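You operate a simulated robot arm through the tools that you are given. There is no shell and no other tool. Be economical: measure what you need, move in short steps, check, and stop when the job is done.

You are at the controls of a simulated two-armed robot. One attempt, no reset.

Task
Reconnect the maroon trainer's battery, red clamp first, and run the radiator fan by its blue lever.
Fine: ignition on, engine not running; the fan is left running; leave the rest alone.
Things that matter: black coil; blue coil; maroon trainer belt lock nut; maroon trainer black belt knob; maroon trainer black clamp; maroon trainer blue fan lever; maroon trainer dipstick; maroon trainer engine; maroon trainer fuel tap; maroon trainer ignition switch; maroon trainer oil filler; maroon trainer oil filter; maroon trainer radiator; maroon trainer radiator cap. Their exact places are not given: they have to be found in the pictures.

The check looks at the end state, three seconds after you hand in, the way a careful person would. Anything else that was tipped, shoved, dropped, spilled or broken makes it a failure.

Robot
Two 7-joint arms with two-finger grippers on one trunk, on a base that drives. Base frame: it is fixed to the floor where the robot stands at the start and does not move with it; the origin is under the middle of the robot, x ahead of it, y to its left, z up. Lengths are in mm, angles in degrees, forces in N, time in s.
The left shoulder is at the start at [60, 123, 945], the right one opposite. With the tool pointing down near the work surface each hand reaches from about 100 to 740 mm from the robot's upright axis, wherever it stands, measured 20 degrees to its own side. Places, roughly: maroon trainer belt lock nut [1200, -100, 700]; maroon trainer black belt knob [1300, 0, 700]; maroon trainer black clamp [600, -100, 800]; maroon trainer blue fan lever [1400, 0, 800]; maroon trainer dipstick [1100, 100, 900]; maroon trainer engine [900, 0, 700]; maroon trainer fuel tap [1400, 100, 500]; maroon trainer ignition switch [800, -500, 700]; maroon trainer oil filler [700, -100, 900]; maroon trainer oil filter [600, 100, 800]; maroon trainer radiator [1100, 300, 800]; maroon trainer radiator cap [1300, 200, 1000]; maroon trainer red brake pedal [900, -500, 100]; maroon trainer red clamp [500, 0, 800]; maroon trainer red fuel cap [1400, 200, 500]; maroon trainer start button [900, -400, 700]. Payload 1.47 kg a hand.
The TCP of each hand is the grasp point between the finger pads, 16 mm short of the fingertips. In the tool frame z runs along the fingers and y along their closing line. The gripper opens to 87 mm. The gripper's body begins 55 mm behind the TCP.
Orientation is that of the tool frame in the base frame, as [roll, pitch, yaw] about the fixed x, y, z axes, in that order (R = Rz(yaw) Ry(pitch) Rx(roll)). With the fingers straight down and closing along the base's y, the tool's x points along the base's -x, its y along +y and its z along -z.

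Tools
- The arms move only by the tool send_rows. It takes "left_increments", "right_increments" or both (then of equal length, played together; a hand with none holds still); each is a list of rows, each an object of numbers (a shift or turn left out is 0, a gripper value left out holds the last): "dx", "dy", "dz": the shift along the base's x, y, z in mm; "wx", "wy", "wz": the turn, a rotation vector about the base's x, y, z in degrees; "jaw": the finger opening in mm, from 0 to 87. In form: [{"dx": .., "dy": .., "dz": .., "wx": .., "wy": .., "wz": .., "jaw": ..}, ...]. A call has 1 to 20 rows; each row shifts and turns the commanded pose from where the row before left it. A row lasts 0.2 s, in which the tool goes at most 50 mm and 8.6 degrees; a call with a longer step from one row to the next is refused whole, and so is a gripper value outside its range. A pose out of reach is approached as far as the arm can. The call stops where the force on the tool passes 40 N (or 10 N more than at its start, if that is more) or the arm is blocked; 0.2 s more then pass. The fingers move at their own pace (about 153 mm/s each) and stop on an object; they squeeze with about 28 N. The grip force told is the motor's: it shows also when the fingers shut on nothing. Time passes only in rows, and 0.2 s behind the last, so rows that do not move let the fingers close. It gives the time, the measured TCP pose, the force on the tool (base axes), the opening and the grip force at its end, in the units of the frame above (readings bear some noise), with the torque about the TCP (base axes, N m) and any sound that the robot's microphone picked up, and new pictures: "pictures" is both (left out), scene, wrist or none (wrist: the cameras of the hands that moved).
- Cameras (640 x 400 px; columns grow to the right, rows downward): "scene" is now at [85.3, -37.5, 1496.9]; the picture's right is [-0.38, -0.93, 0.00], its down [-0.71, 0.29, -0.64] and it looks along [0.59, -0.24, -0.77] (base axes); focal length 254 px, centre (320, 200). "left" rides on the left gripper at [73, -12, -90] in its tool frame; the picture's right is [0.16, 0.99, 0.00], its down [-0.72, 0.12, -0.68] and it looks along [-0.67, 0.11, 0.73] (tool axes); focal length 247 px, centre (320, 200). "right" rides on the right gripper at [73, 12, -90] in its tool frame; the picture's right is [-0.16, 0.99, 0.00], its down [-0.72, -0.12, -0.68] and it looks along [-0.67, -0.11, 0.73] (tool axes); focal length 247 px, centre (320, 200).
- move_column(by): slides the trunk up (or, below 0, down) by that many mm; the arms and the scene camera ride with it, the base frame stays. It gives what a move gives, with no picture.
- base_move(legs): drives the robot by 1 to 6 legs, each [ahead, left, turn to the left] in mm, mm and degrees, along the robot's own axes; the way and the turn of a leg run together, so that a leg with both is an arc; at most 1500 mm and 180 degrees a leg. The arms and the cameras ride along, it lands a little off, and it stops where it bumps. It gives what a move gives, and a new picture of the scene camera.
- pan_tilt(pan, tilt): turns the head with the scene camera to pan (to the left, within 120 degrees either way) and tilt (down, from -29 to 69), counted from straight ahead of the robot. It gives what a move gives, and a new picture of the scene camera.
- probe_pixels(camera, pixels): for up to 12 pixels [column, row] of the newest picture of that camera ("zoom" is the newest enlarged one), the place [x, y, z] in the base frame of the surface seen there, good to about 3 mm, but the place of the scene camera against the robot may be out by one fixed shift of up to 12 mm in any direction. It takes no simulated time.
- close_up(camera, box): a new picture of the part [left, top, right, bottom] of that camera's present view, enlarged. It takes no simulated time.
- sign_off(): hands the job in; it is judged then, once.

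Work in short steps. Measure before you move; look again where a grasp or a placing could have gone wrong, and mend it. You have 80 turns and 260 pictures in all, those below and enlarged ones among them. Open the grippers and draw the arms clear of the work before you hand the job in, unless the task says otherwise; then end with one line.

The tools are called as name(argument=value, ...) on one line, values as JSON. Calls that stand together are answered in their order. send_rows: Moves the arms, as the interface text tells. Its arguments: {"type":"object","properties":{"left_increments":{"type":"array","items":{"type":"object","properties":{"dx":{"type":"number"},"dy":{"type":"number"},"dz":{"type":"number"},"wx":{"type":"number"},"wy":{"type":"number"},"wz":{"type":"number"},"jaw":{"type":"number"}}}},"right_increments":{"type":"array","items":{"type":"object","properties":{"dx":{"type":"number"},"dy":{"type":"number"},"dz":{"type":"number"},"wx":{"type":"number"},"wy":{"type":"number"},"wz":{"type":"number"},"jaw":{"type":"number"}}}},"pictures":{"type":"string","enum":["both","scene","wrist","none"]}},"required":[]} The other tools are called the same way: move_column (by) slides the trunk up or down; base_move (legs) drives the base; pan_tilt (pan, tilt) turns the head that bears the scene camera; probe_pixels (camera, pixels) gives the place of the surface under pixels of a picture; close_up (camera, box) takes an enlarged picture of a part of a camera's view; sign_off () hands the job in.

At the start:

```text
time: 0.0
left_ee_pos: [585.5, 66.4, 1212.5]
left_tool_rot: [180.0, 0.1, -180.0]
left_contact_force: [0.0, 0.8, 0.3]
left_moment: [0.02, 0.05, 0.03]
left_width: 86.9
left_gripper_force: 0.1
right_ee_pos: [424.6, -321.3, 1187.4]
right_tool_rot: [179.9, 0.1, -180.0]
right_contact_force: [0.0, 0.8, 0.3]
right_moment: [-0.01, -0.01, 0.03]
right_width: 86.8
right_gripper_force: 0.1
trunk travel left (down, up): [-100.0, 130.0]
robot x, y, heading: [-0.9, 0.4, 0.2]
head pan, tilt: [-22.2, 50.4]
```

scene: 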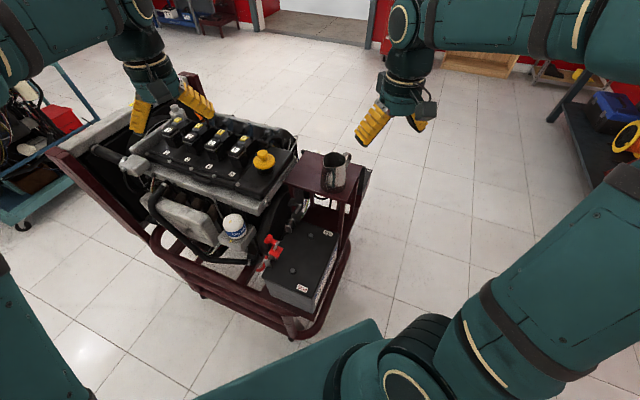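
right: 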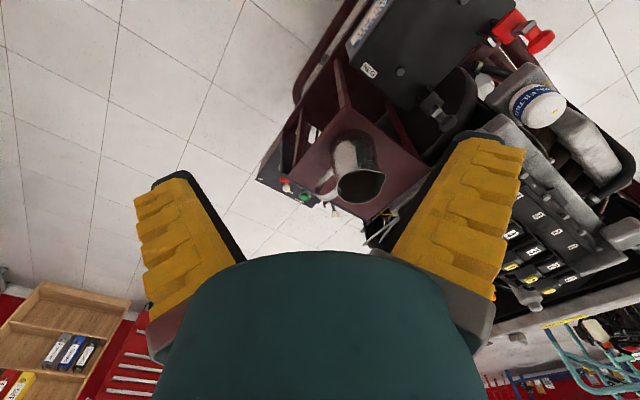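
left: 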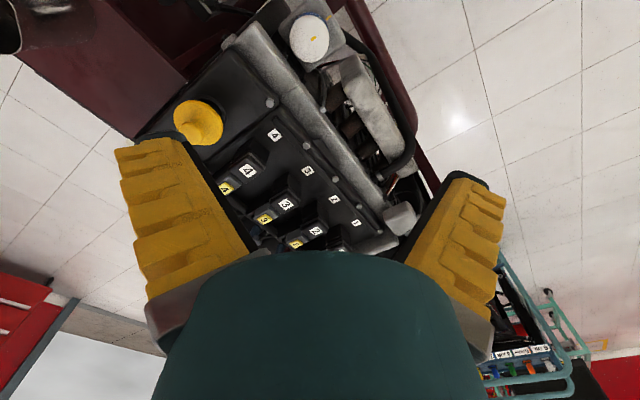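

The scene shows the battery near (300,265) with the red clamp at (270,255). I enlarge the battery area and measure.

close_up(camera="scene", box=[220, 140, 380, 340])

close_up(camera="right", box=[260, 0, 580, 220])

probe_pixels(camera="scene", pixels=[[265, 265], [277, 238], [303, 288], [292, 270], [310, 230], [275, 284], [300, 200], [335, 170]])

```text
2.00 times, centred on (300, 240) of scene
```

zoom: 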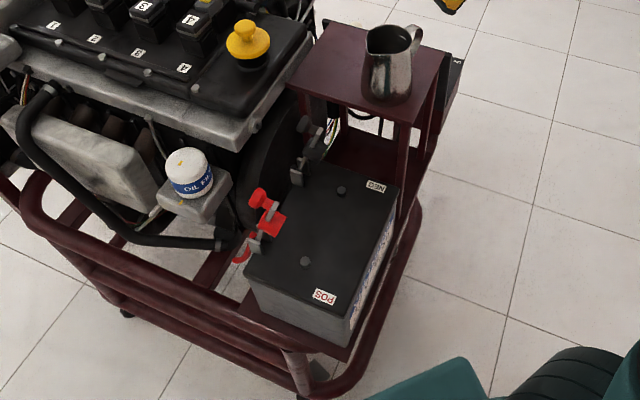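

```text
1.82 times, centred on (420, 110) of right
```

zoom: 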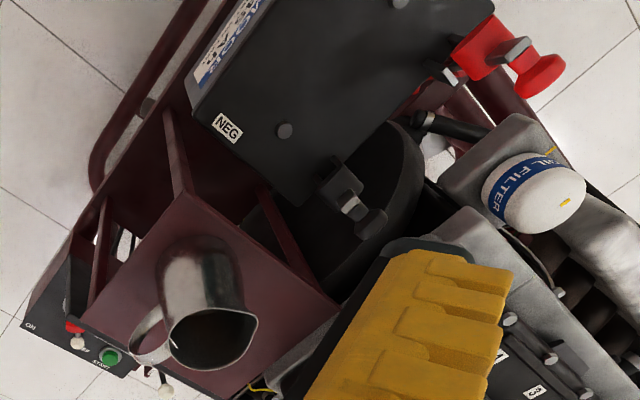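

```text
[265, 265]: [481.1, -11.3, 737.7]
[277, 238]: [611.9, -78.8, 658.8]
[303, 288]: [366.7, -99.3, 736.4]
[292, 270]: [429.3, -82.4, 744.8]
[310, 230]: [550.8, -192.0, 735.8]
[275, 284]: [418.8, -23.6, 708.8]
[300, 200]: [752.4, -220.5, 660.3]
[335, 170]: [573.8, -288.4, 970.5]
```

I zoom tighter on both clamps and posts.

close_up(camera="scene", box=[248, 220, 312, 260])

close_up(camera="scene", box=[248, 226, 344, 306])

```text
10.00 times, centred on (280, 240) of scene
```

zoom: 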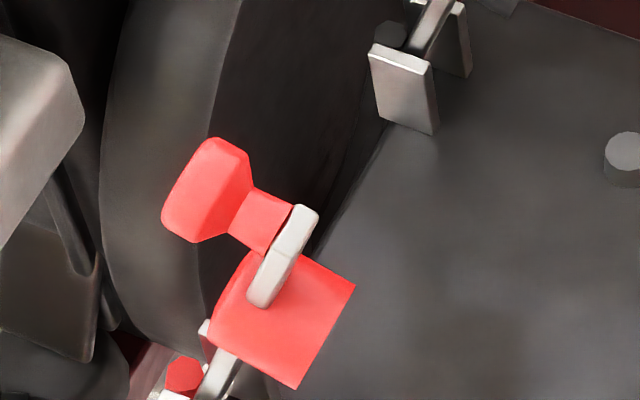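

```text
5.00 times, centred on (296, 266) of scene
```

zoom: 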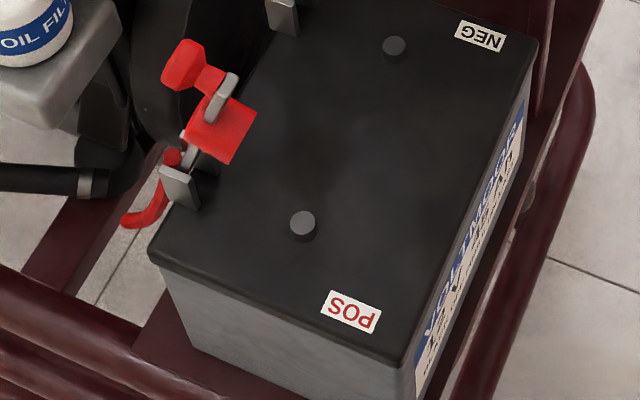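

The clamps look like hinged arms on brackets at the battery edge. I probe their parts in this zoom.

probe_pixels(camera="zoom", pixels=[[181, 66], [207, 80], [221, 95], [213, 130], [235, 150], [173, 157], [180, 187], [303, 221], [394, 45], [150, 255], [400, 362], [536, 45]])

close_up(camera="right", box=[400, 0, 560, 100])

close_up(camera="scene", box=[272, 184, 336, 224])

```text
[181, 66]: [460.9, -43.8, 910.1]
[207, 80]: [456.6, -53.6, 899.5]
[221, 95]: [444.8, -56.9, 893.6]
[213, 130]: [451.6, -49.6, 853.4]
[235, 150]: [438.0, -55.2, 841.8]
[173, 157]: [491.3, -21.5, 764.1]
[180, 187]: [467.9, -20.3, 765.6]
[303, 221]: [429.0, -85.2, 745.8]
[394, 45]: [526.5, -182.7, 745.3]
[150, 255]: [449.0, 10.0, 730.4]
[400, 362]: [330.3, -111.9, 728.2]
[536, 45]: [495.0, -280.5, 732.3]
```

```text
4.00 times, centred on (480, 50) of right
```

zoom: 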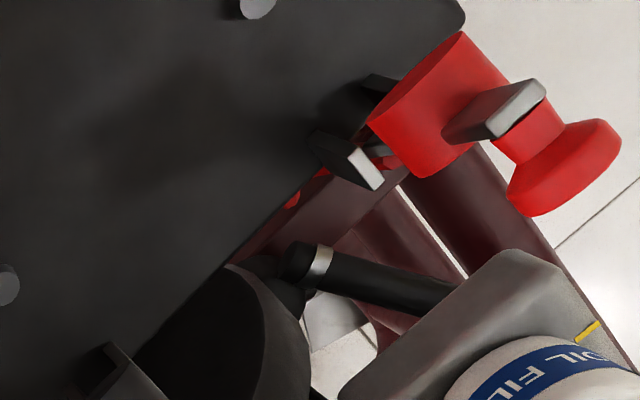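

```text
10.00 times, centred on (304, 204) of scene
```

zoom: 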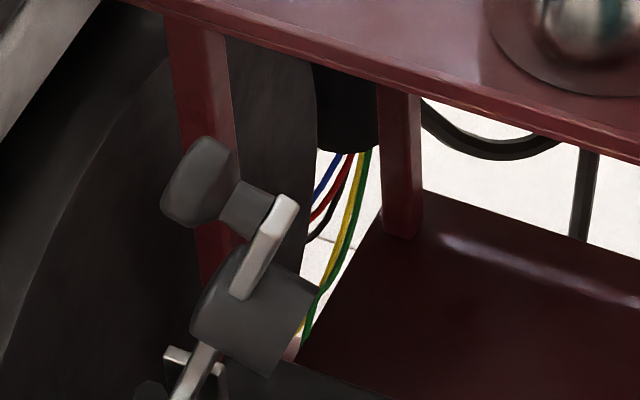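

I probe the same parts from the right wrist camera to get the clamp geometry.

close_up(camera="right", box=[400, 0, 560, 100])

probe_pixels(camera="zoom", pixels=[[455, 50], [400, 130], [440, 110], [485, 115], [525, 95], [530, 130], [560, 190], [600, 140], [360, 170], [385, 80], [330, 150], [255, 5]])

```text
4.00 times, centred on (480, 50) of right
```

zoom: 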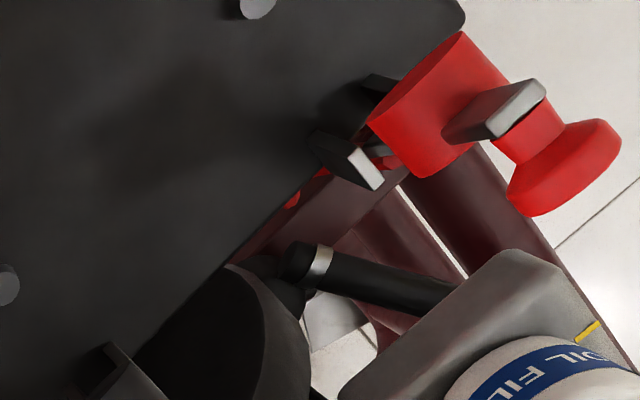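

```text
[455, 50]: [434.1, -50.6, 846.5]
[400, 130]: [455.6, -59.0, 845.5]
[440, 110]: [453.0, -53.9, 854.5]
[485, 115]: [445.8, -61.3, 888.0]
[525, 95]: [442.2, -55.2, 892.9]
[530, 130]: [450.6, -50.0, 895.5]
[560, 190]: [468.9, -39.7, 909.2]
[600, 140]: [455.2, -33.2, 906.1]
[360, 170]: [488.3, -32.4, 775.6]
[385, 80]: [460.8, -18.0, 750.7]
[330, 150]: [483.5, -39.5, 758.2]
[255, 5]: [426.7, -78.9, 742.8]
```

The geometry of the clamp (cup at z≈845, knob z≈908, bracket z≈760) needs a side view. I bring the left hand round as a camera, looking along the battery's long edge.

send_rows(left_increments=[{"dx": -30, "dz": -10, "wz": -7.5}, {"dx": -30, "dz": -10, "wz": -7.5}, {"dx": -30, "dz": -20, "wz": -7.5}, {"dx": -30, "dz": -20, "wz": -7.5}, {"dx": -30, "dz": -20, "wz": -7.5}, {"dx": -30, "dz": -30, "wz": -7.5}, {"dx": -10, "dz": -30, "wx": -3.5, "wy": -3.5}, {"dx": -10, "dz": -30, "wx": -3.5, "wy": -3.5}, {"dx": -10, "dz": -30, "wx": -3.5, "wy": -3.5}, {"dy": -10, "dz": -30, "wx": -3.5, "wy": -3.5}, {"dy": -10, "dz": -30, "wx": -3.5, "wy": -3.5}, {"dy": -6, "dz": -20}])

```text
time: 2.6
left_ee_pos: [377.9, 40.2, 932.0]
left_tool_rot: [-179.9, 24.8, 135.0]
left_contact_force: [0.2, 0.9, -0.7]
left_moment: [-0.01, 0.02, 0.02]
left_width: 87.1
left_gripper_force: 0.0
right_ee_pos: [424.7, -321.4, 1187.5]
right_tool_rot: [179.9, 0.0, 180.0]
right_contact_force: [-0.3, -0.3, 0.7]
right_moment: [-0.03, 0.03, 0.03]
right_width: 86.9
right_gripper_force: 0.0
trunk travel left (down, up): [-100.0, 130.0]
robot x, y, heading: [2.7, 0.5, 0.3]
head pan, tilt: [-22.2, 50.4]
```

scene: 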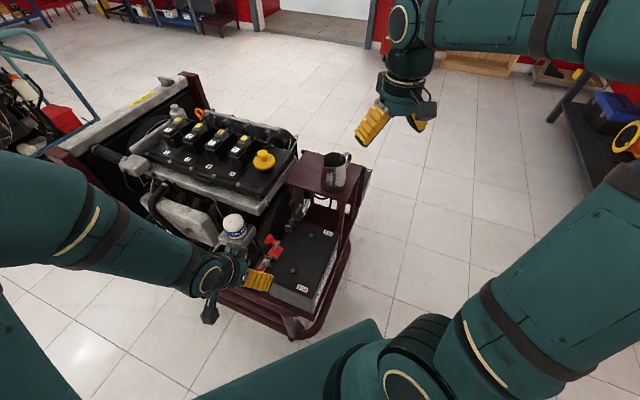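
left: 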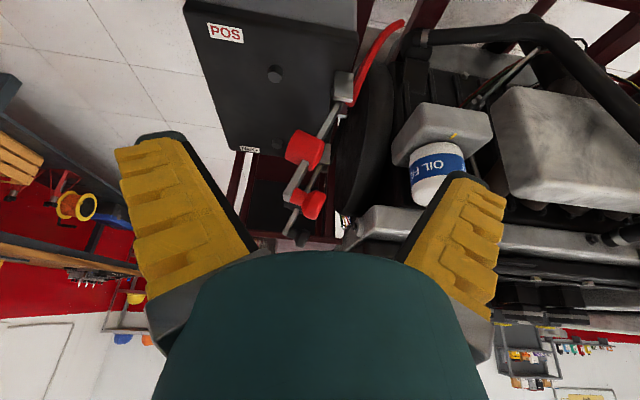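

The left wrist view is upside down; the clamp is at (305,170). I enlarge it.

close_up(camera="left", box=[240, 50, 400, 250])

close_up(camera="left", box=[268, 80, 364, 240])

```text
2.00 times, centred on (320, 150) of left
```

zoom: 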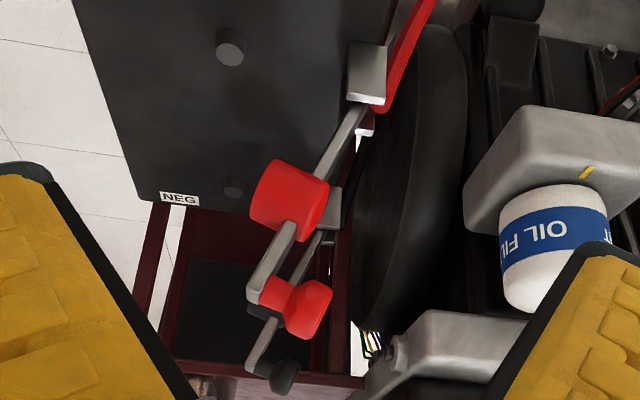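

```text
2.50 times, centred on (316, 160) of left
```

zoom: 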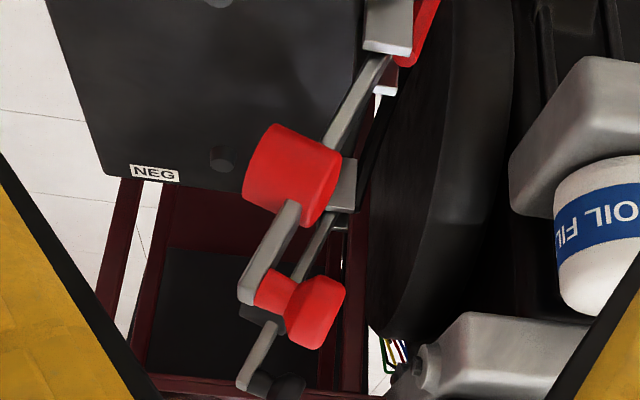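

Now it's clear: a hinged arm with cup mid-way and knob at the tip, leaning about 70° up; it swings down onto the post. I measure it and the neighbours with the left wrist camera.

probe_pixels(camera="zoom", pixels=[[325, 300], [310, 325], [250, 285], [268, 290], [295, 220], [290, 170], [355, 100], [388, 50], [600, 210], [530, 330], [440, 300], [380, 350]])

probe_pixels(camera="left", pixels=[[274, 72], [345, 85], [438, 190], [362, 222], [440, 120]])

```text
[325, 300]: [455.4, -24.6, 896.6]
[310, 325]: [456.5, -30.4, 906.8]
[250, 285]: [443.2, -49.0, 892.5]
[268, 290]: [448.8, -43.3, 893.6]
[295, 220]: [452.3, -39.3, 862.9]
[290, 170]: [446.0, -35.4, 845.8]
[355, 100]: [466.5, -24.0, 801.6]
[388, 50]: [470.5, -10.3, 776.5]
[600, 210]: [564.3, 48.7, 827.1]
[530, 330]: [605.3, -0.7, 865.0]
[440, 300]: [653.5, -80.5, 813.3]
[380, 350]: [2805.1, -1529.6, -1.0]
```

```text
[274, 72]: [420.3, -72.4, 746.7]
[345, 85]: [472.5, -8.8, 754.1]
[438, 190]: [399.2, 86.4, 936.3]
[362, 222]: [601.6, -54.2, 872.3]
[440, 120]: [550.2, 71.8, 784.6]
```

Arm plane and hinge are consistent (hinge ≈(474,-27,762), knob back face ≈(464,-30,900)). I right the left hand, close its fingers, and place it behind and above the knob.

send_rows(left_increments=[{"dz": 40, "jaw": 0}, {"dz": 40}, {"dz": 20, "wx": 3.5, "wy": 3.5}, {"dx": 20, "wx": 3.5, "wy": 3.5}, {"dx": 20, "dy": 10, "wx": 3.5, "wy": 3.5}, {"dx": 30, "dy": -10, "wx": 3.5, "wy": 3.5}, {"dx": 24, "dy": -25, "wx": 3.5, "wy": 3.5}, {"dx": 20, "dy": -24}, {}])

close_up(camera="scene", box=[220, 190, 348, 290])

```text
time: 4.6
left_ee_pos: [491.0, -7.7, 1032.1]
left_tool_rot: [-180.0, 0.1, 135.0]
left_contact_force: [0.7, 0.4, 0.5]
left_moment: [0.01, -0.03, 0.02]
left_width: 0.0
left_gripper_force: 28.3
right_ee_pos: [422.9, -322.2, 1188.3]
right_tool_rot: [-180.0, 0.0, -179.9]
right_contact_force: [-0.3, -0.3, -0.5]
right_moment: [-0.03, -0.02, 0.01]
right_width: 86.8
right_gripper_force: 0.1
trunk travel left (down, up): [-100.0, 130.0]
robot x, y, heading: [0.2, 3.6, 0.1]
head pan, tilt: [-22.2, 50.4]
```

scene: 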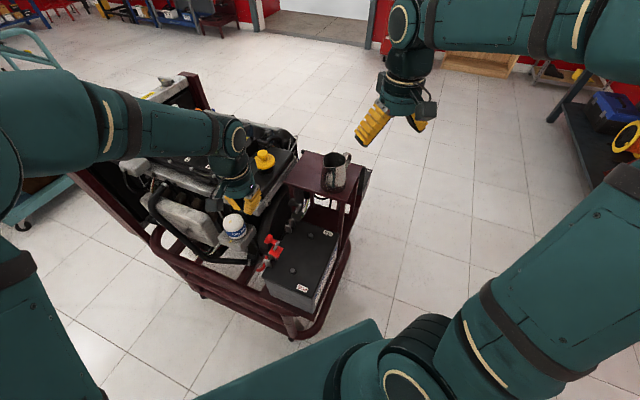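
left: 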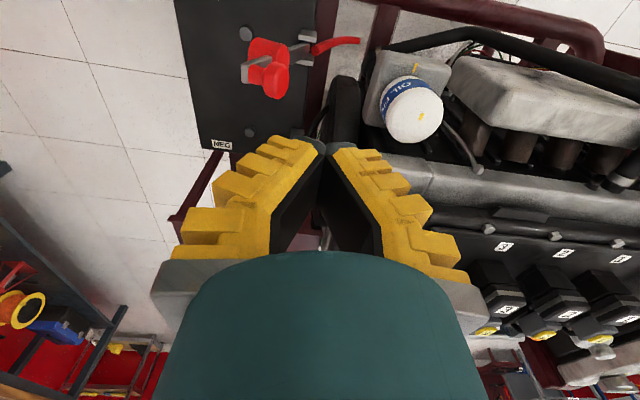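

```text
4.00 times, centred on (284, 240) of scene
```

zoom: 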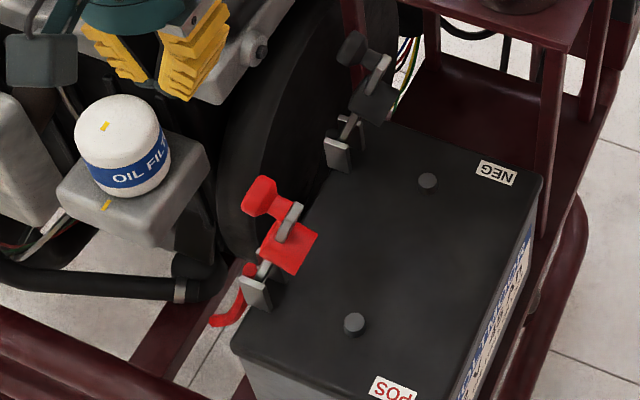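

Clear above. I lower to TCP z≈908 behind the knob.

send_rows(left_increments=[{"dz": -40}, {"dz": -40}, {"dz": -30}, {"dz": -14}, {}])

close_up(camera="left", box=[200, 0, 440, 150])

close_up(camera="scene", box=[220, 190, 348, 290])

```text
time: 5.8
left_ee_pos: [489.6, -8.8, 908.3]
left_tool_rot: [180.0, 0.1, 135.0]
left_contact_force: [0.7, -0.4, 0.0]
left_moment: [0.01, 0.0, 0.02]
left_width: 0.0
left_gripper_force: 27.7
right_ee_pos: [423.8, -323.1, 1187.0]
right_tool_rot: [-180.0, 0.0, -180.0]
right_contact_force: [0.4, -0.1, 0.0]
right_moment: [-0.02, -0.01, 0.01]
right_width: 87.2
right_gripper_force: 0.1
trunk travel left (down, up): [-100.0, 130.0]
robot x, y, heading: [-1.0, -0.4, -0.1]
head pan, tilt: [-22.2, 50.4]
```

scene: 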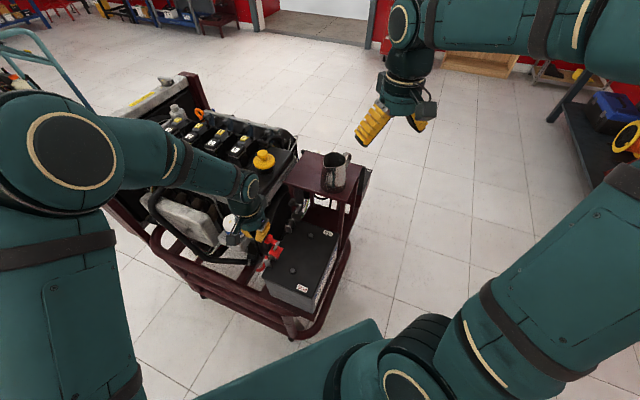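
left: 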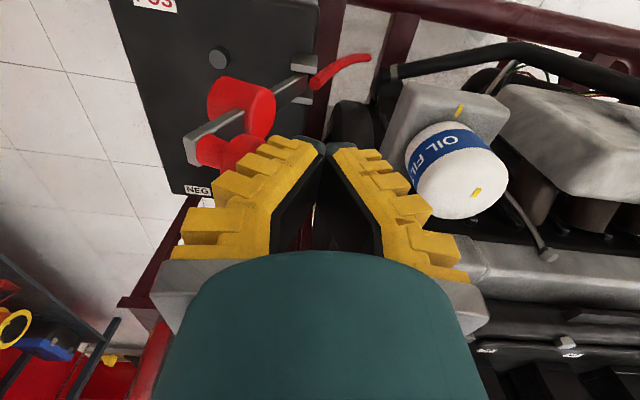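

```text
2.67 times, centred on (320, 75) of left
```

zoom: 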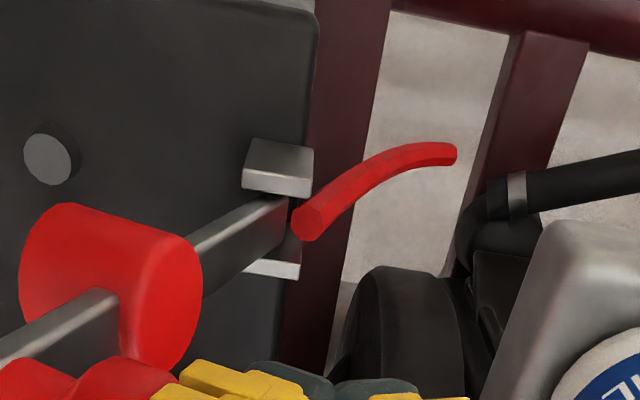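

```text
4.00 times, centred on (284, 240) of scene
```

zoom: 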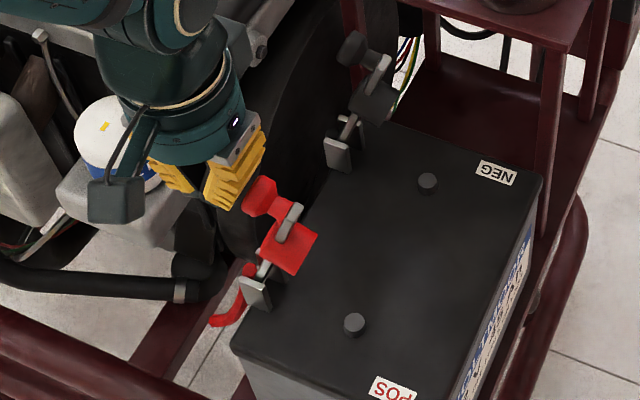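

Fingers sit behind the knob as planned. I push horizontally toward the battery (direction (-0.71,-0.70)) by 84 mm.

send_rows(left_increments=[{"dx": -8.5, "dy": -8.4}, {"dx": -8.5, "dy": -8.4}, {"dx": -8.5, "dy": -8.4}, {"dx": -8.5, "dy": -8.4}, {"dx": -8.5, "dy": -8.4}, {"dx": -8.5, "dy": -8.4}, {"dx": -8.5, "dy": -8.4, "dz": -3}])

close_up(camera="scene", box=[220, 190, 348, 290])

```text
time: 7.4
left_ee_pos: [430.3, -68.6, 905.2]
left_tool_rot: [-179.9, 0.0, 135.0]
left_contact_force: [0.8, 0.2, -0.5]
left_moment: [0.0, -0.01, 0.01]
left_width: 0.2
left_gripper_force: 28.2
right_ee_pos: [425.0, -322.8, 1187.9]
right_tool_rot: [-180.0, 0.0, 179.9]
right_contact_force: [-0.6, 0.2, 0.6]
right_moment: [0.0, -0.02, 0.01]
right_width: 87.0
right_gripper_force: 0.1
trunk travel left (down, up): [-100.0, 130.0]
robot x, y, heading: [2.6, -2.0, -0.1]
head pan, tilt: [-22.2, 50.4]
```

scene: 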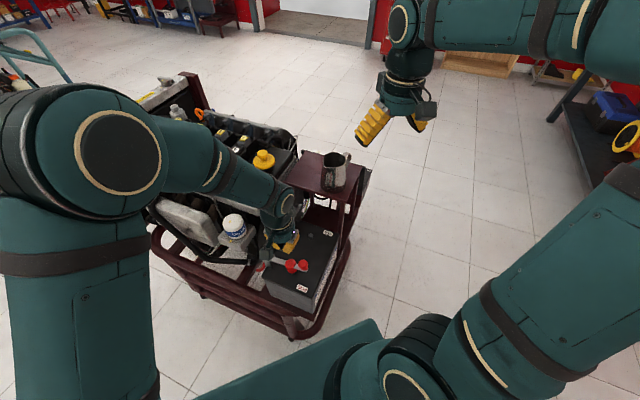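
left: 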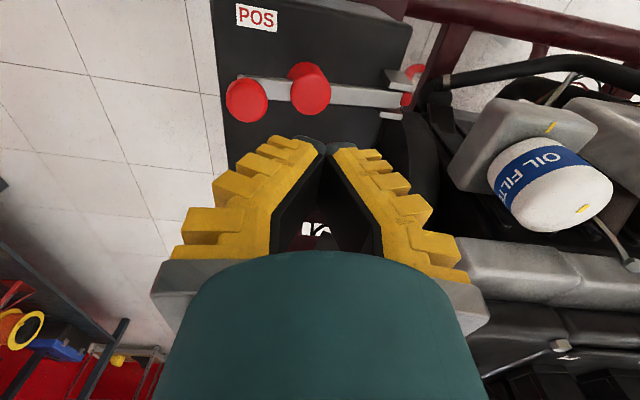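

```text
4.00 times, centred on (284, 240) of scene
```

zoom: 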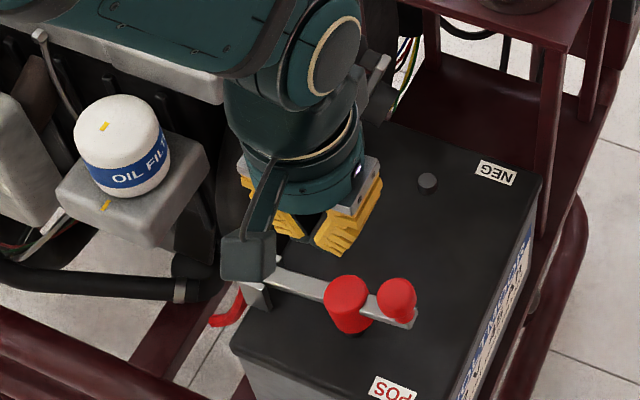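

The arm swung down onto the POS post. I raise the hand clear and check seating.

send_rows(left_increments=[{"dz": 40}, {"dz": 40, "dx": -10, "dy": 20}, {"dx": -20, "dy": 40}, {}])

close_up(camera="scene", box=[248, 226, 344, 306])

close_up(camera="left", box=[160, 0, 480, 200])

probe_pixels(camera="scene", pixels=[[301, 263], [319, 263], [290, 260]])

```text
time: 8.4
left_ee_pos: [400.3, -8.9, 982.3]
left_tool_rot: [180.0, 0.1, 135.0]
left_contact_force: [0.2, 0.0, 0.2]
left_moment: [0.01, -0.02, -0.03]
left_width: 0.0
left_gripper_force: 27.8
right_ee_pos: [424.7, -323.9, 1187.0]
right_tool_rot: [-179.9, 0.0, 180.0]
right_contact_force: [0.4, -0.1, 0.8]
right_moment: [0.03, 0.01, 0.0]
right_width: 86.7
right_gripper_force: 0.0
trunk travel left (down, up): [-100.0, 130.0]
robot x, y, heading: [0.7, -2.1, -0.2]
head pan, tilt: [-22.2, 50.4]
```

scene: 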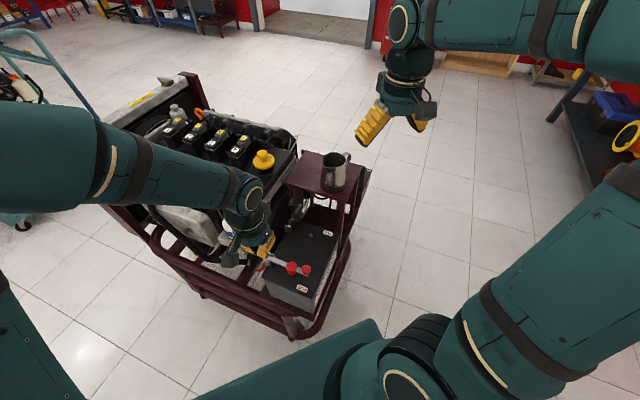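
left: 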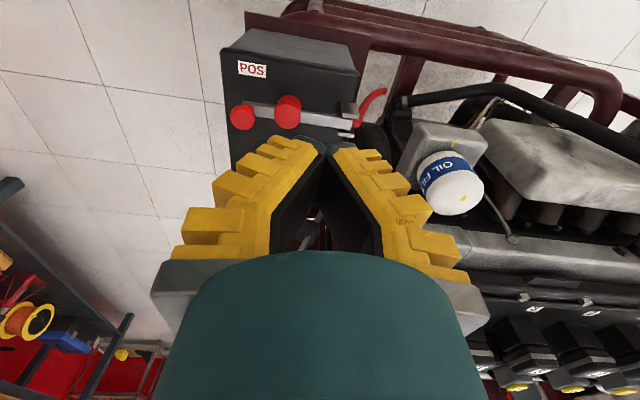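

```text
5.00 times, centred on (296, 266) of scene
```

zoom: 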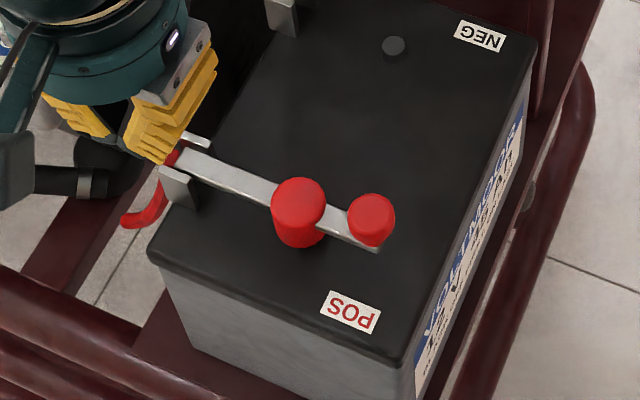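

```text
2.00 times, centred on (320, 100) of left
```

zoom: 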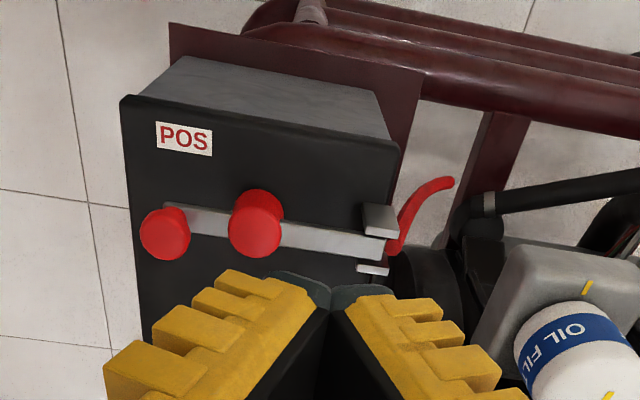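

```text
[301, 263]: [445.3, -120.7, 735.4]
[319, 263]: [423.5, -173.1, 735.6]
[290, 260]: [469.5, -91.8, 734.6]
```

I probe the clamp heights to judge whether it is level and seated.

probe_pixels(camera="scene", pixels=[[291.6, 265], [306, 267], [278, 260.5], [284, 263], [299.5, 270], [293, 275]])

```text
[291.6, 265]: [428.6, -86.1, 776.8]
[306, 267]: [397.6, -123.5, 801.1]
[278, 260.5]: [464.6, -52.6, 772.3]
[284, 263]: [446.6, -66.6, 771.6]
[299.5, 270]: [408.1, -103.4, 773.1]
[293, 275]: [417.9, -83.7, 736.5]
```

Arm reads level (772 at both ends), cup over the post. I press gently on the knob (398,-123,801) to confirm it's seated.

send_rows(left_increments=[{"dy": -38}, {"dy": -38}, {"dy": -38}, {"dz": -40}, {"dz": -40}, {"dz": -40}, {"dz": -20}, {"dz": -12}, {"dz": -6}, {"dz": -4}, {"dz": -3}, {"dz": -3}], pictures="scene")

close_up(camera="scene", box=[248, 226, 344, 306])

```text
time: 11.0
left_ee_pos: [400.6, -122.2, 817.6]
left_tool_rot: [-180.0, 0.1, 134.9]
left_contact_force: [-0.2, 0.7, 0.7]
left_moment: [-0.02, 0.0, 0.04]
left_width: 0.0
left_gripper_force: 28.0
right_ee_pos: [423.7, -322.1, 1187.5]
right_tool_rot: [-179.9, 0.0, -179.9]
right_contact_force: [-0.1, -0.4, 0.3]
right_moment: [0.03, -0.01, -0.03]
right_width: 86.9
right_gripper_force: 0.0
trunk travel left (down, up): [-100.0, 130.0]
robot x, y, heading: [-0.8, 1.2, -0.2]
head pan, tilt: [-22.2, 50.4]
```

scene: 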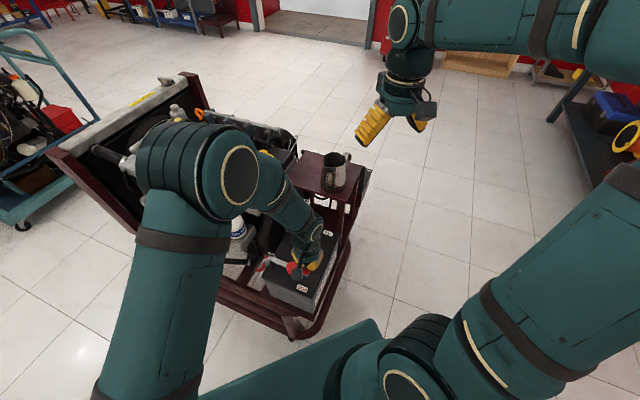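

```text
5.00 times, centred on (296, 266) of scene
```

zoom: 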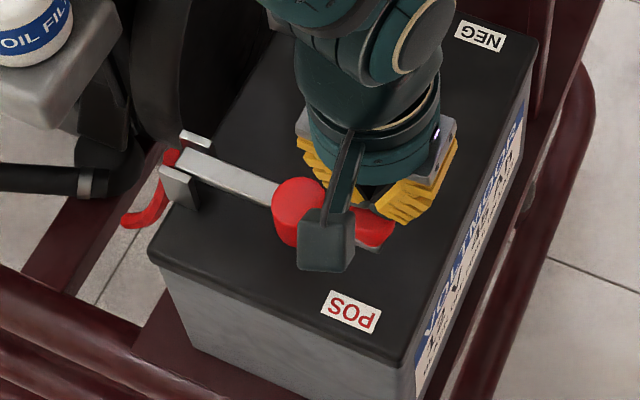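

Just at the knob, no force yet. I press a few millimetres more.

send_rows(left_increments=[{"dz": -2}, {"dz": -2}, {"dz": -2}, {"dz": -2}], pictures="none")

```text
time: 12.0
left_ee_pos: [400.0, -122.9, 813.1]
left_tool_rot: [179.9, 0.6, 134.9]
left_contact_force: [-3.7, 2.9, 24.7]
left_moment: [0.21, 0.21, 0.05]
left_width: 5.9
left_gripper_force: 28.9
right_ee_pos: [423.3, -320.4, 1188.5]
right_tool_rot: [179.9, 0.1, 180.0]
right_contact_force: [0.4, 0.4, 0.4]
right_moment: [0.01, 0.06, 0.0]
right_width: 87.1
right_gripper_force: 0.2
trunk travel left (down, up): [-100.0, 130.0]
robot x, y, heading: [-1.6, 3.7, 0.2]
head pan, tilt: [-22.2, 50.4]
stopped in row 4 (left hand): the force on the tool passed its limit at 43 N (the readings are from after the stop); the commanded pose is now the measured one
```

Firm stop: red is seated. I lift and go above the black clamp's rear side (expected knob ≈(559,-138,900)).

send_rows(left_increments=[{"dz": 20, "jaw": 0}, {"dz": 40}, {"dz": 50}, {"dz": 50}, {"dz": 40}, {"dx": 40}, {"dx": 40}, {"dx": 45, "dy": 5}, {"dx": 40, "dy": 5}, {"dx": 27, "dy": 3}, {}])

close_up(camera="left", box=[160, 0, 480, 200])

close_up(camera="scene", box=[240, 170, 368, 270])

```text
time: 14.4
left_ee_pos: [593.4, -107.2, 1011.5]
left_tool_rot: [179.9, 0.3, 135.0]
left_contact_force: [0.2, 0.2, -0.1]
left_moment: [0.03, -0.02, 0.01]
left_width: 0.0
left_gripper_force: 28.4
right_ee_pos: [423.7, -322.6, 1187.5]
right_tool_rot: [-179.9, 0.1, -180.0]
right_contact_force: [0.7, 0.2, -0.5]
right_moment: [-0.03, -0.02, 0.01]
right_width: 87.0
right_gripper_force: 0.0
trunk travel left (down, up): [-100.0, 130.0]
robot x, y, heading: [-0.3, 0.8, 0.1]
head pan, tilt: [-22.2, 50.4]
```

scene: 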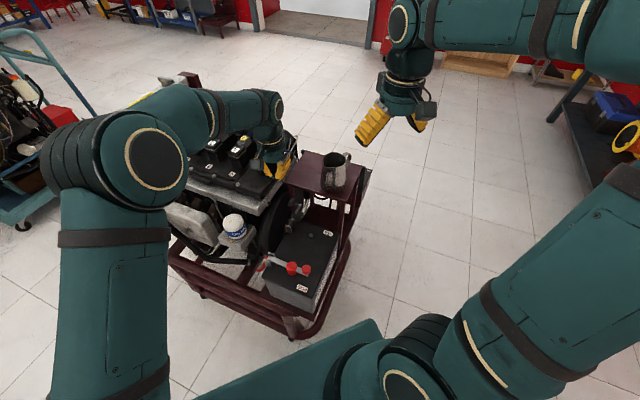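
left: 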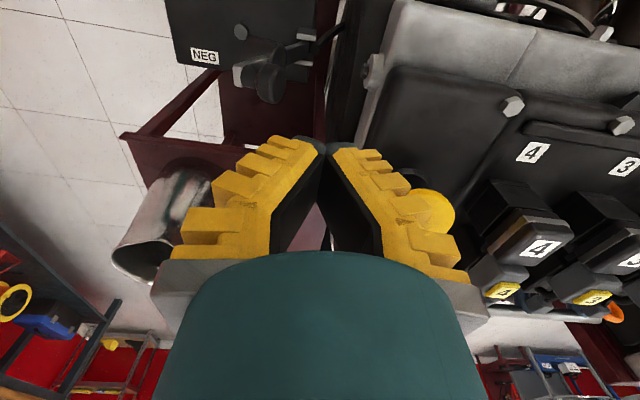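

```text
2.00 times, centred on (320, 100) of left
```

zoom: 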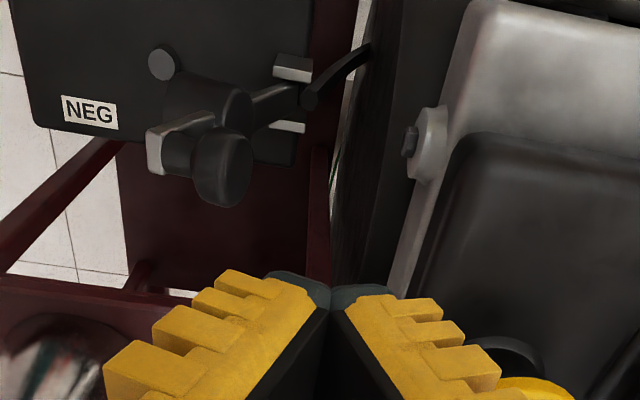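

```text
4.00 times, centred on (304, 220) of scene
```

zoom: 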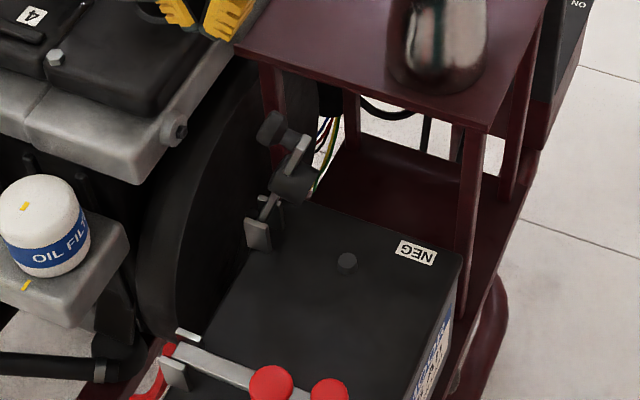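

I measure the black knob, shelf edge and engine bolt for clearance.

probe_pixels(camera="zoom", pixels=[[268, 126], [297, 150], [292, 180], [262, 215], [240, 48], [360, 85], [486, 125], [150, 140], [178, 128], [225, 45]])

probe_pixels(camera="left", pixels=[[275, 85], [268, 95], [280, 90], [240, 75], [252, 147], [150, 143], [372, 75], [364, 72], [392, 75], [375, 120]])

```text
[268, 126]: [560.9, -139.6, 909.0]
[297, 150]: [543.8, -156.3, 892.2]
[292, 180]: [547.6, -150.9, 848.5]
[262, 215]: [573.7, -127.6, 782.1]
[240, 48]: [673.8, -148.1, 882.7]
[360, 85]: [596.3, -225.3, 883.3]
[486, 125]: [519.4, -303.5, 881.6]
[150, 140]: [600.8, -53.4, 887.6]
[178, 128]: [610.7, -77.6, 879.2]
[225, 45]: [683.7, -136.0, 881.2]
```

```text
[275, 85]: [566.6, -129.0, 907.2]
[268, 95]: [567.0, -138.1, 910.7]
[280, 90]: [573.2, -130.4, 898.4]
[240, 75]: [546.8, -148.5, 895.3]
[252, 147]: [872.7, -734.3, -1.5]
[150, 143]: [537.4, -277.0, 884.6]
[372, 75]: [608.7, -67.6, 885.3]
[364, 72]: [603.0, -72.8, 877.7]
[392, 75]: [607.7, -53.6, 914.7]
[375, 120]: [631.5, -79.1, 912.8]
```

Clear: shelf edge ~85 mm away, valve cover edge ~50 mm behind. I lower to TCP z≈908 behind the black knob.

send_rows(left_increments=[{"dz": -40}, {"dz": -35}, {"dz": -20}, {"dz": -8}, {}], pictures="scene")

close_up(camera="scene", box=[240, 170, 368, 270])

```text
time: 15.6
left_ee_pos: [593.8, -111.3, 907.6]
left_tool_rot: [180.0, 0.3, 135.0]
left_contact_force: [0.2, 0.7, 0.3]
left_moment: [0.0, -0.03, 0.01]
left_width: 0.0
left_gripper_force: 27.8
right_ee_pos: [423.9, -321.4, 1187.0]
right_tool_rot: [179.9, 0.0, 179.9]
right_contact_force: [-0.9, 0.2, -1.4]
right_moment: [-0.01, 0.02, -0.02]
right_width: 87.2
right_gripper_force: 0.0
trunk travel left (down, up): [-100.0, 130.0]
robot x, y, heading: [1.8, -0.8, 0.0]
head pan, tilt: [-22.2, 50.4]
```

scene: 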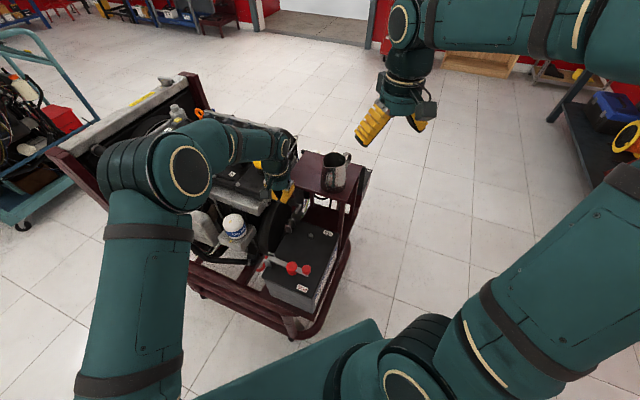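

```text
4.00 times, centred on (304, 220) of scene
```

zoom: 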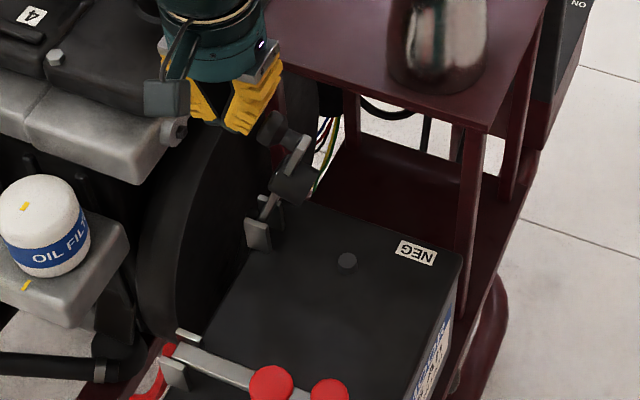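

In position. I push toward the battery as with the red one.

send_rows(left_increments=[{"dx": -8.5, "dy": -8.4}, {"dx": -8.5, "dy": -8.4}, {"dx": -8.5, "dy": -8.4}, {"dx": -8.5, "dy": -8.4}, {"dx": -8.5, "dy": -8.4}, {"dx": -8.5, "dy": -8.4}, {"dx": -8.5, "dy": -8.4, "dz": -3}], pictures="scene")

close_up(camera="scene", box=[240, 170, 368, 270])

```text
time: 17.2
left_ee_pos: [535.0, -169.4, 906.2]
left_tool_rot: [180.0, 0.4, 135.1]
left_contact_force: [-0.9, 0.7, -0.1]
left_moment: [0.04, -0.03, 0.01]
left_width: 0.2
left_gripper_force: 28.9
right_ee_pos: [423.2, -322.4, 1187.4]
right_tool_rot: [180.0, 0.0, 180.0]
right_contact_force: [-0.6, -0.7, -0.3]
right_moment: [-0.01, 0.04, 0.01]
right_width: 87.0
right_gripper_force: 0.2
trunk travel left (down, up): [-100.0, 130.0]
robot x, y, heading: [3.2, -1.7, -0.1]
head pan, tilt: [-22.2, 50.4]
```

scene: 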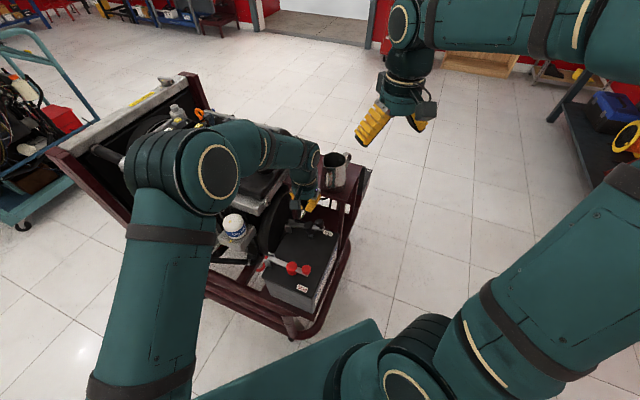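

```text
4.00 times, centred on (304, 220) of scene
```

zoom: 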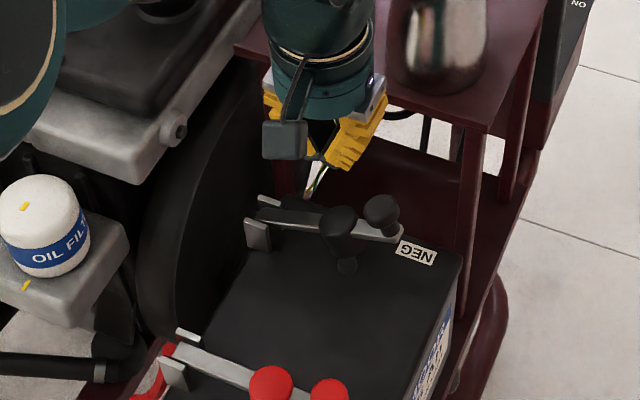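

The black arm was maybe still falling at the picture. I lift the hand away toward free space and check.

send_rows(left_increments=[{"dz": 40}, {"dz": 40}, {}, {}], pictures="scene")

close_up(camera="scene", box=[260, 210, 340, 260])

```text
time: 18.2
left_ee_pos: [534.9, -170.0, 986.4]
left_tool_rot: [-180.0, 0.4, 135.0]
left_contact_force: [0.2, 0.0, -1.2]
left_moment: [0.04, -0.01, -0.01]
left_width: 0.3
left_gripper_force: 28.4
right_ee_pos: [424.2, -322.8, 1187.3]
right_tool_rot: [-179.9, 0.0, -180.0]
right_contact_force: [0.0, 0.9, 0.3]
right_moment: [0.0, -0.01, 0.02]
right_width: 87.1
right_gripper_force: 0.0
trunk travel left (down, up): [-100.0, 130.0]
robot x, y, heading: [-2.6, 5.4, 0.0]
head pan, tilt: [-22.2, 50.4]
```

scene: 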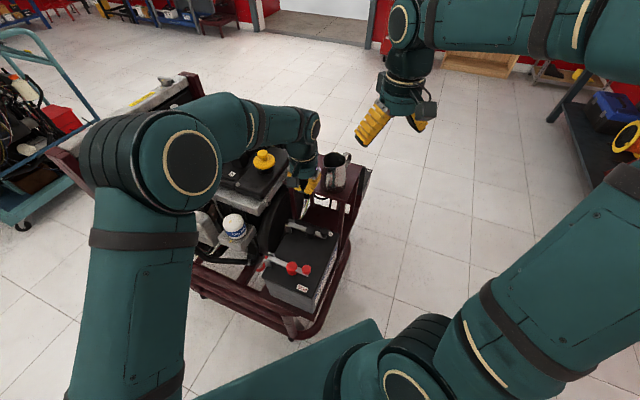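

```text
8.00 times, centred on (300, 235) of scene
```

zoom: 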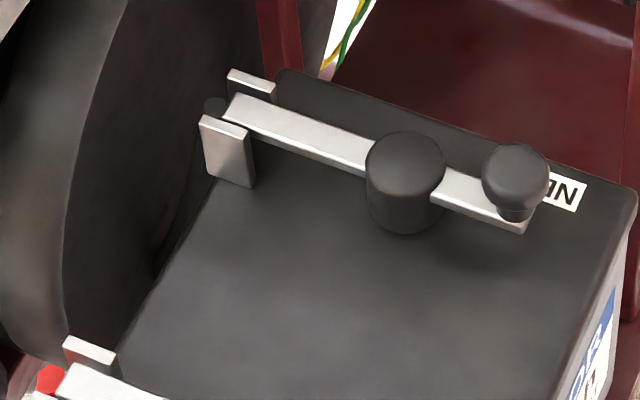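

It's down. I check it's level rather than pressing near the jug.

probe_pixels(camera="zoom", pixels=[[260, 115], [330, 142], [460, 188], [505, 212], [405, 155], [515, 165]])

close_up(camera="left", box=[160, 0, 480, 200])

```text
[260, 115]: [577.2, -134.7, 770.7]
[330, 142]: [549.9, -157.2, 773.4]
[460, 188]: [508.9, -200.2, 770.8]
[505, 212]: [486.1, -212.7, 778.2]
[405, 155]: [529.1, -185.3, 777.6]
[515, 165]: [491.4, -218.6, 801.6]
```

```text
2.00 times, centred on (320, 100) of left
```

zoom: 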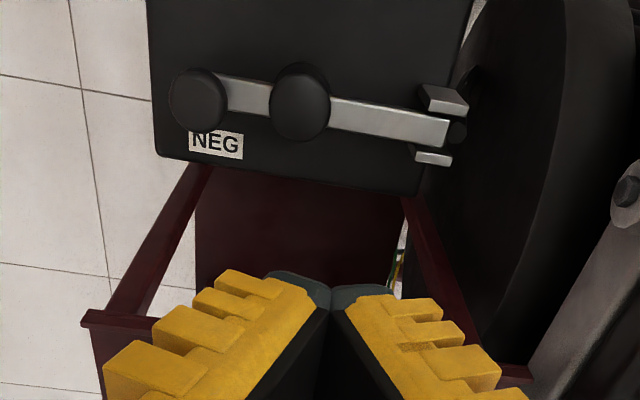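

Both clamps level at the same height. Next, retract the left hand and look around for the ignition panel, lever and driving room.

send_rows(left_increments=[{"dz": 50}, {"dz": 50}, {"dz": 50, "dx": -20, "dy": 30}, {"dz": 40, "dx": -35, "dy": 35}, {"dx": -35, "dy": 35, "wz": 8}, {"dx": -30, "dy": 35, "wz": 8}, {"dx": -20, "dy": 35, "wz": 8}, {"dx": -20, "dy": 35, "wz": 8}, {"dx": -10, "dy": 35, "wz": 8}, {"wz": 5}], pictures="none")

pan_tilt(pan=-30, tilt=25)

pan_tilt(pan=10, tilt=25)

```text
refused: row 3 steps farther than a row can; nothing moved
```

```text
time: 19.1
left_ee_pos: [534.0, -170.2, 985.7]
left_tool_rot: [-179.9, 0.3, 135.0]
left_contact_force: [0.4, 0.1, 0.1]
left_moment: [0.03, 0.04, 0.01]
left_width: 0.1
left_gripper_force: 28.2
right_ee_pos: [424.0, -322.0, 1188.4]
right_tool_rot: [179.9, 0.0, -180.0]
right_contact_force: [-0.2, 0.6, 0.7]
right_moment: [-0.02, 0.02, 0.0]
right_width: 86.9
right_gripper_force: 0.0
trunk travel left (down, up): [-100.0, 130.0]
robot x, y, heading: [-1.8, 0.2, -0.0]
head pan, tilt: [-30.0, 25.0]
```

scene: 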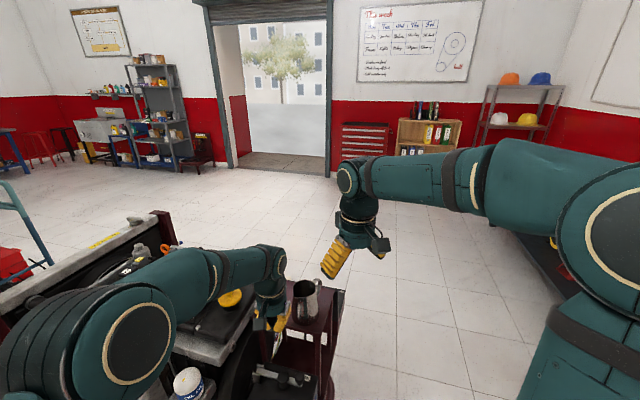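

```text
time: 20.2
left_ee_pos: [534.2, -171.4, 985.9]
left_tool_rot: [-180.0, 0.4, 135.0]
left_contact_force: [0.2, -0.2, -0.1]
left_moment: [0.01, 0.03, -0.02]
left_width: 0.3
left_gripper_force: 28.1
right_ee_pos: [424.0, -321.4, 1187.5]
right_tool_rot: [179.9, 0.0, -180.0]
right_contact_force: [0.2, 0.2, 0.0]
right_moment: [0.0, 0.03, 0.0]
right_width: 86.9
right_gripper_force: 0.1
trunk travel left (down, up): [-100.0, 130.0]
robot x, y, heading: [2.1, 4.8, 0.0]
head pan, tilt: [10.0, 25.0]
```

scene: 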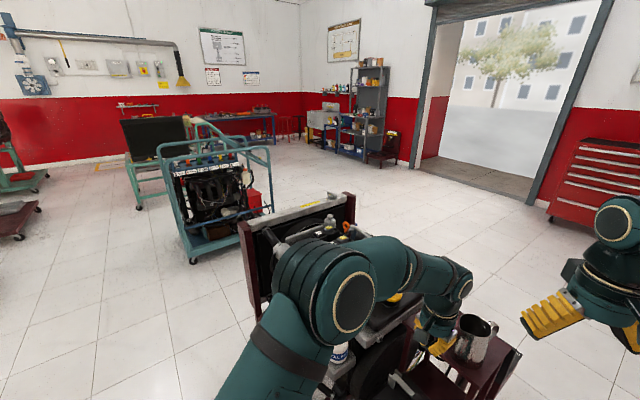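

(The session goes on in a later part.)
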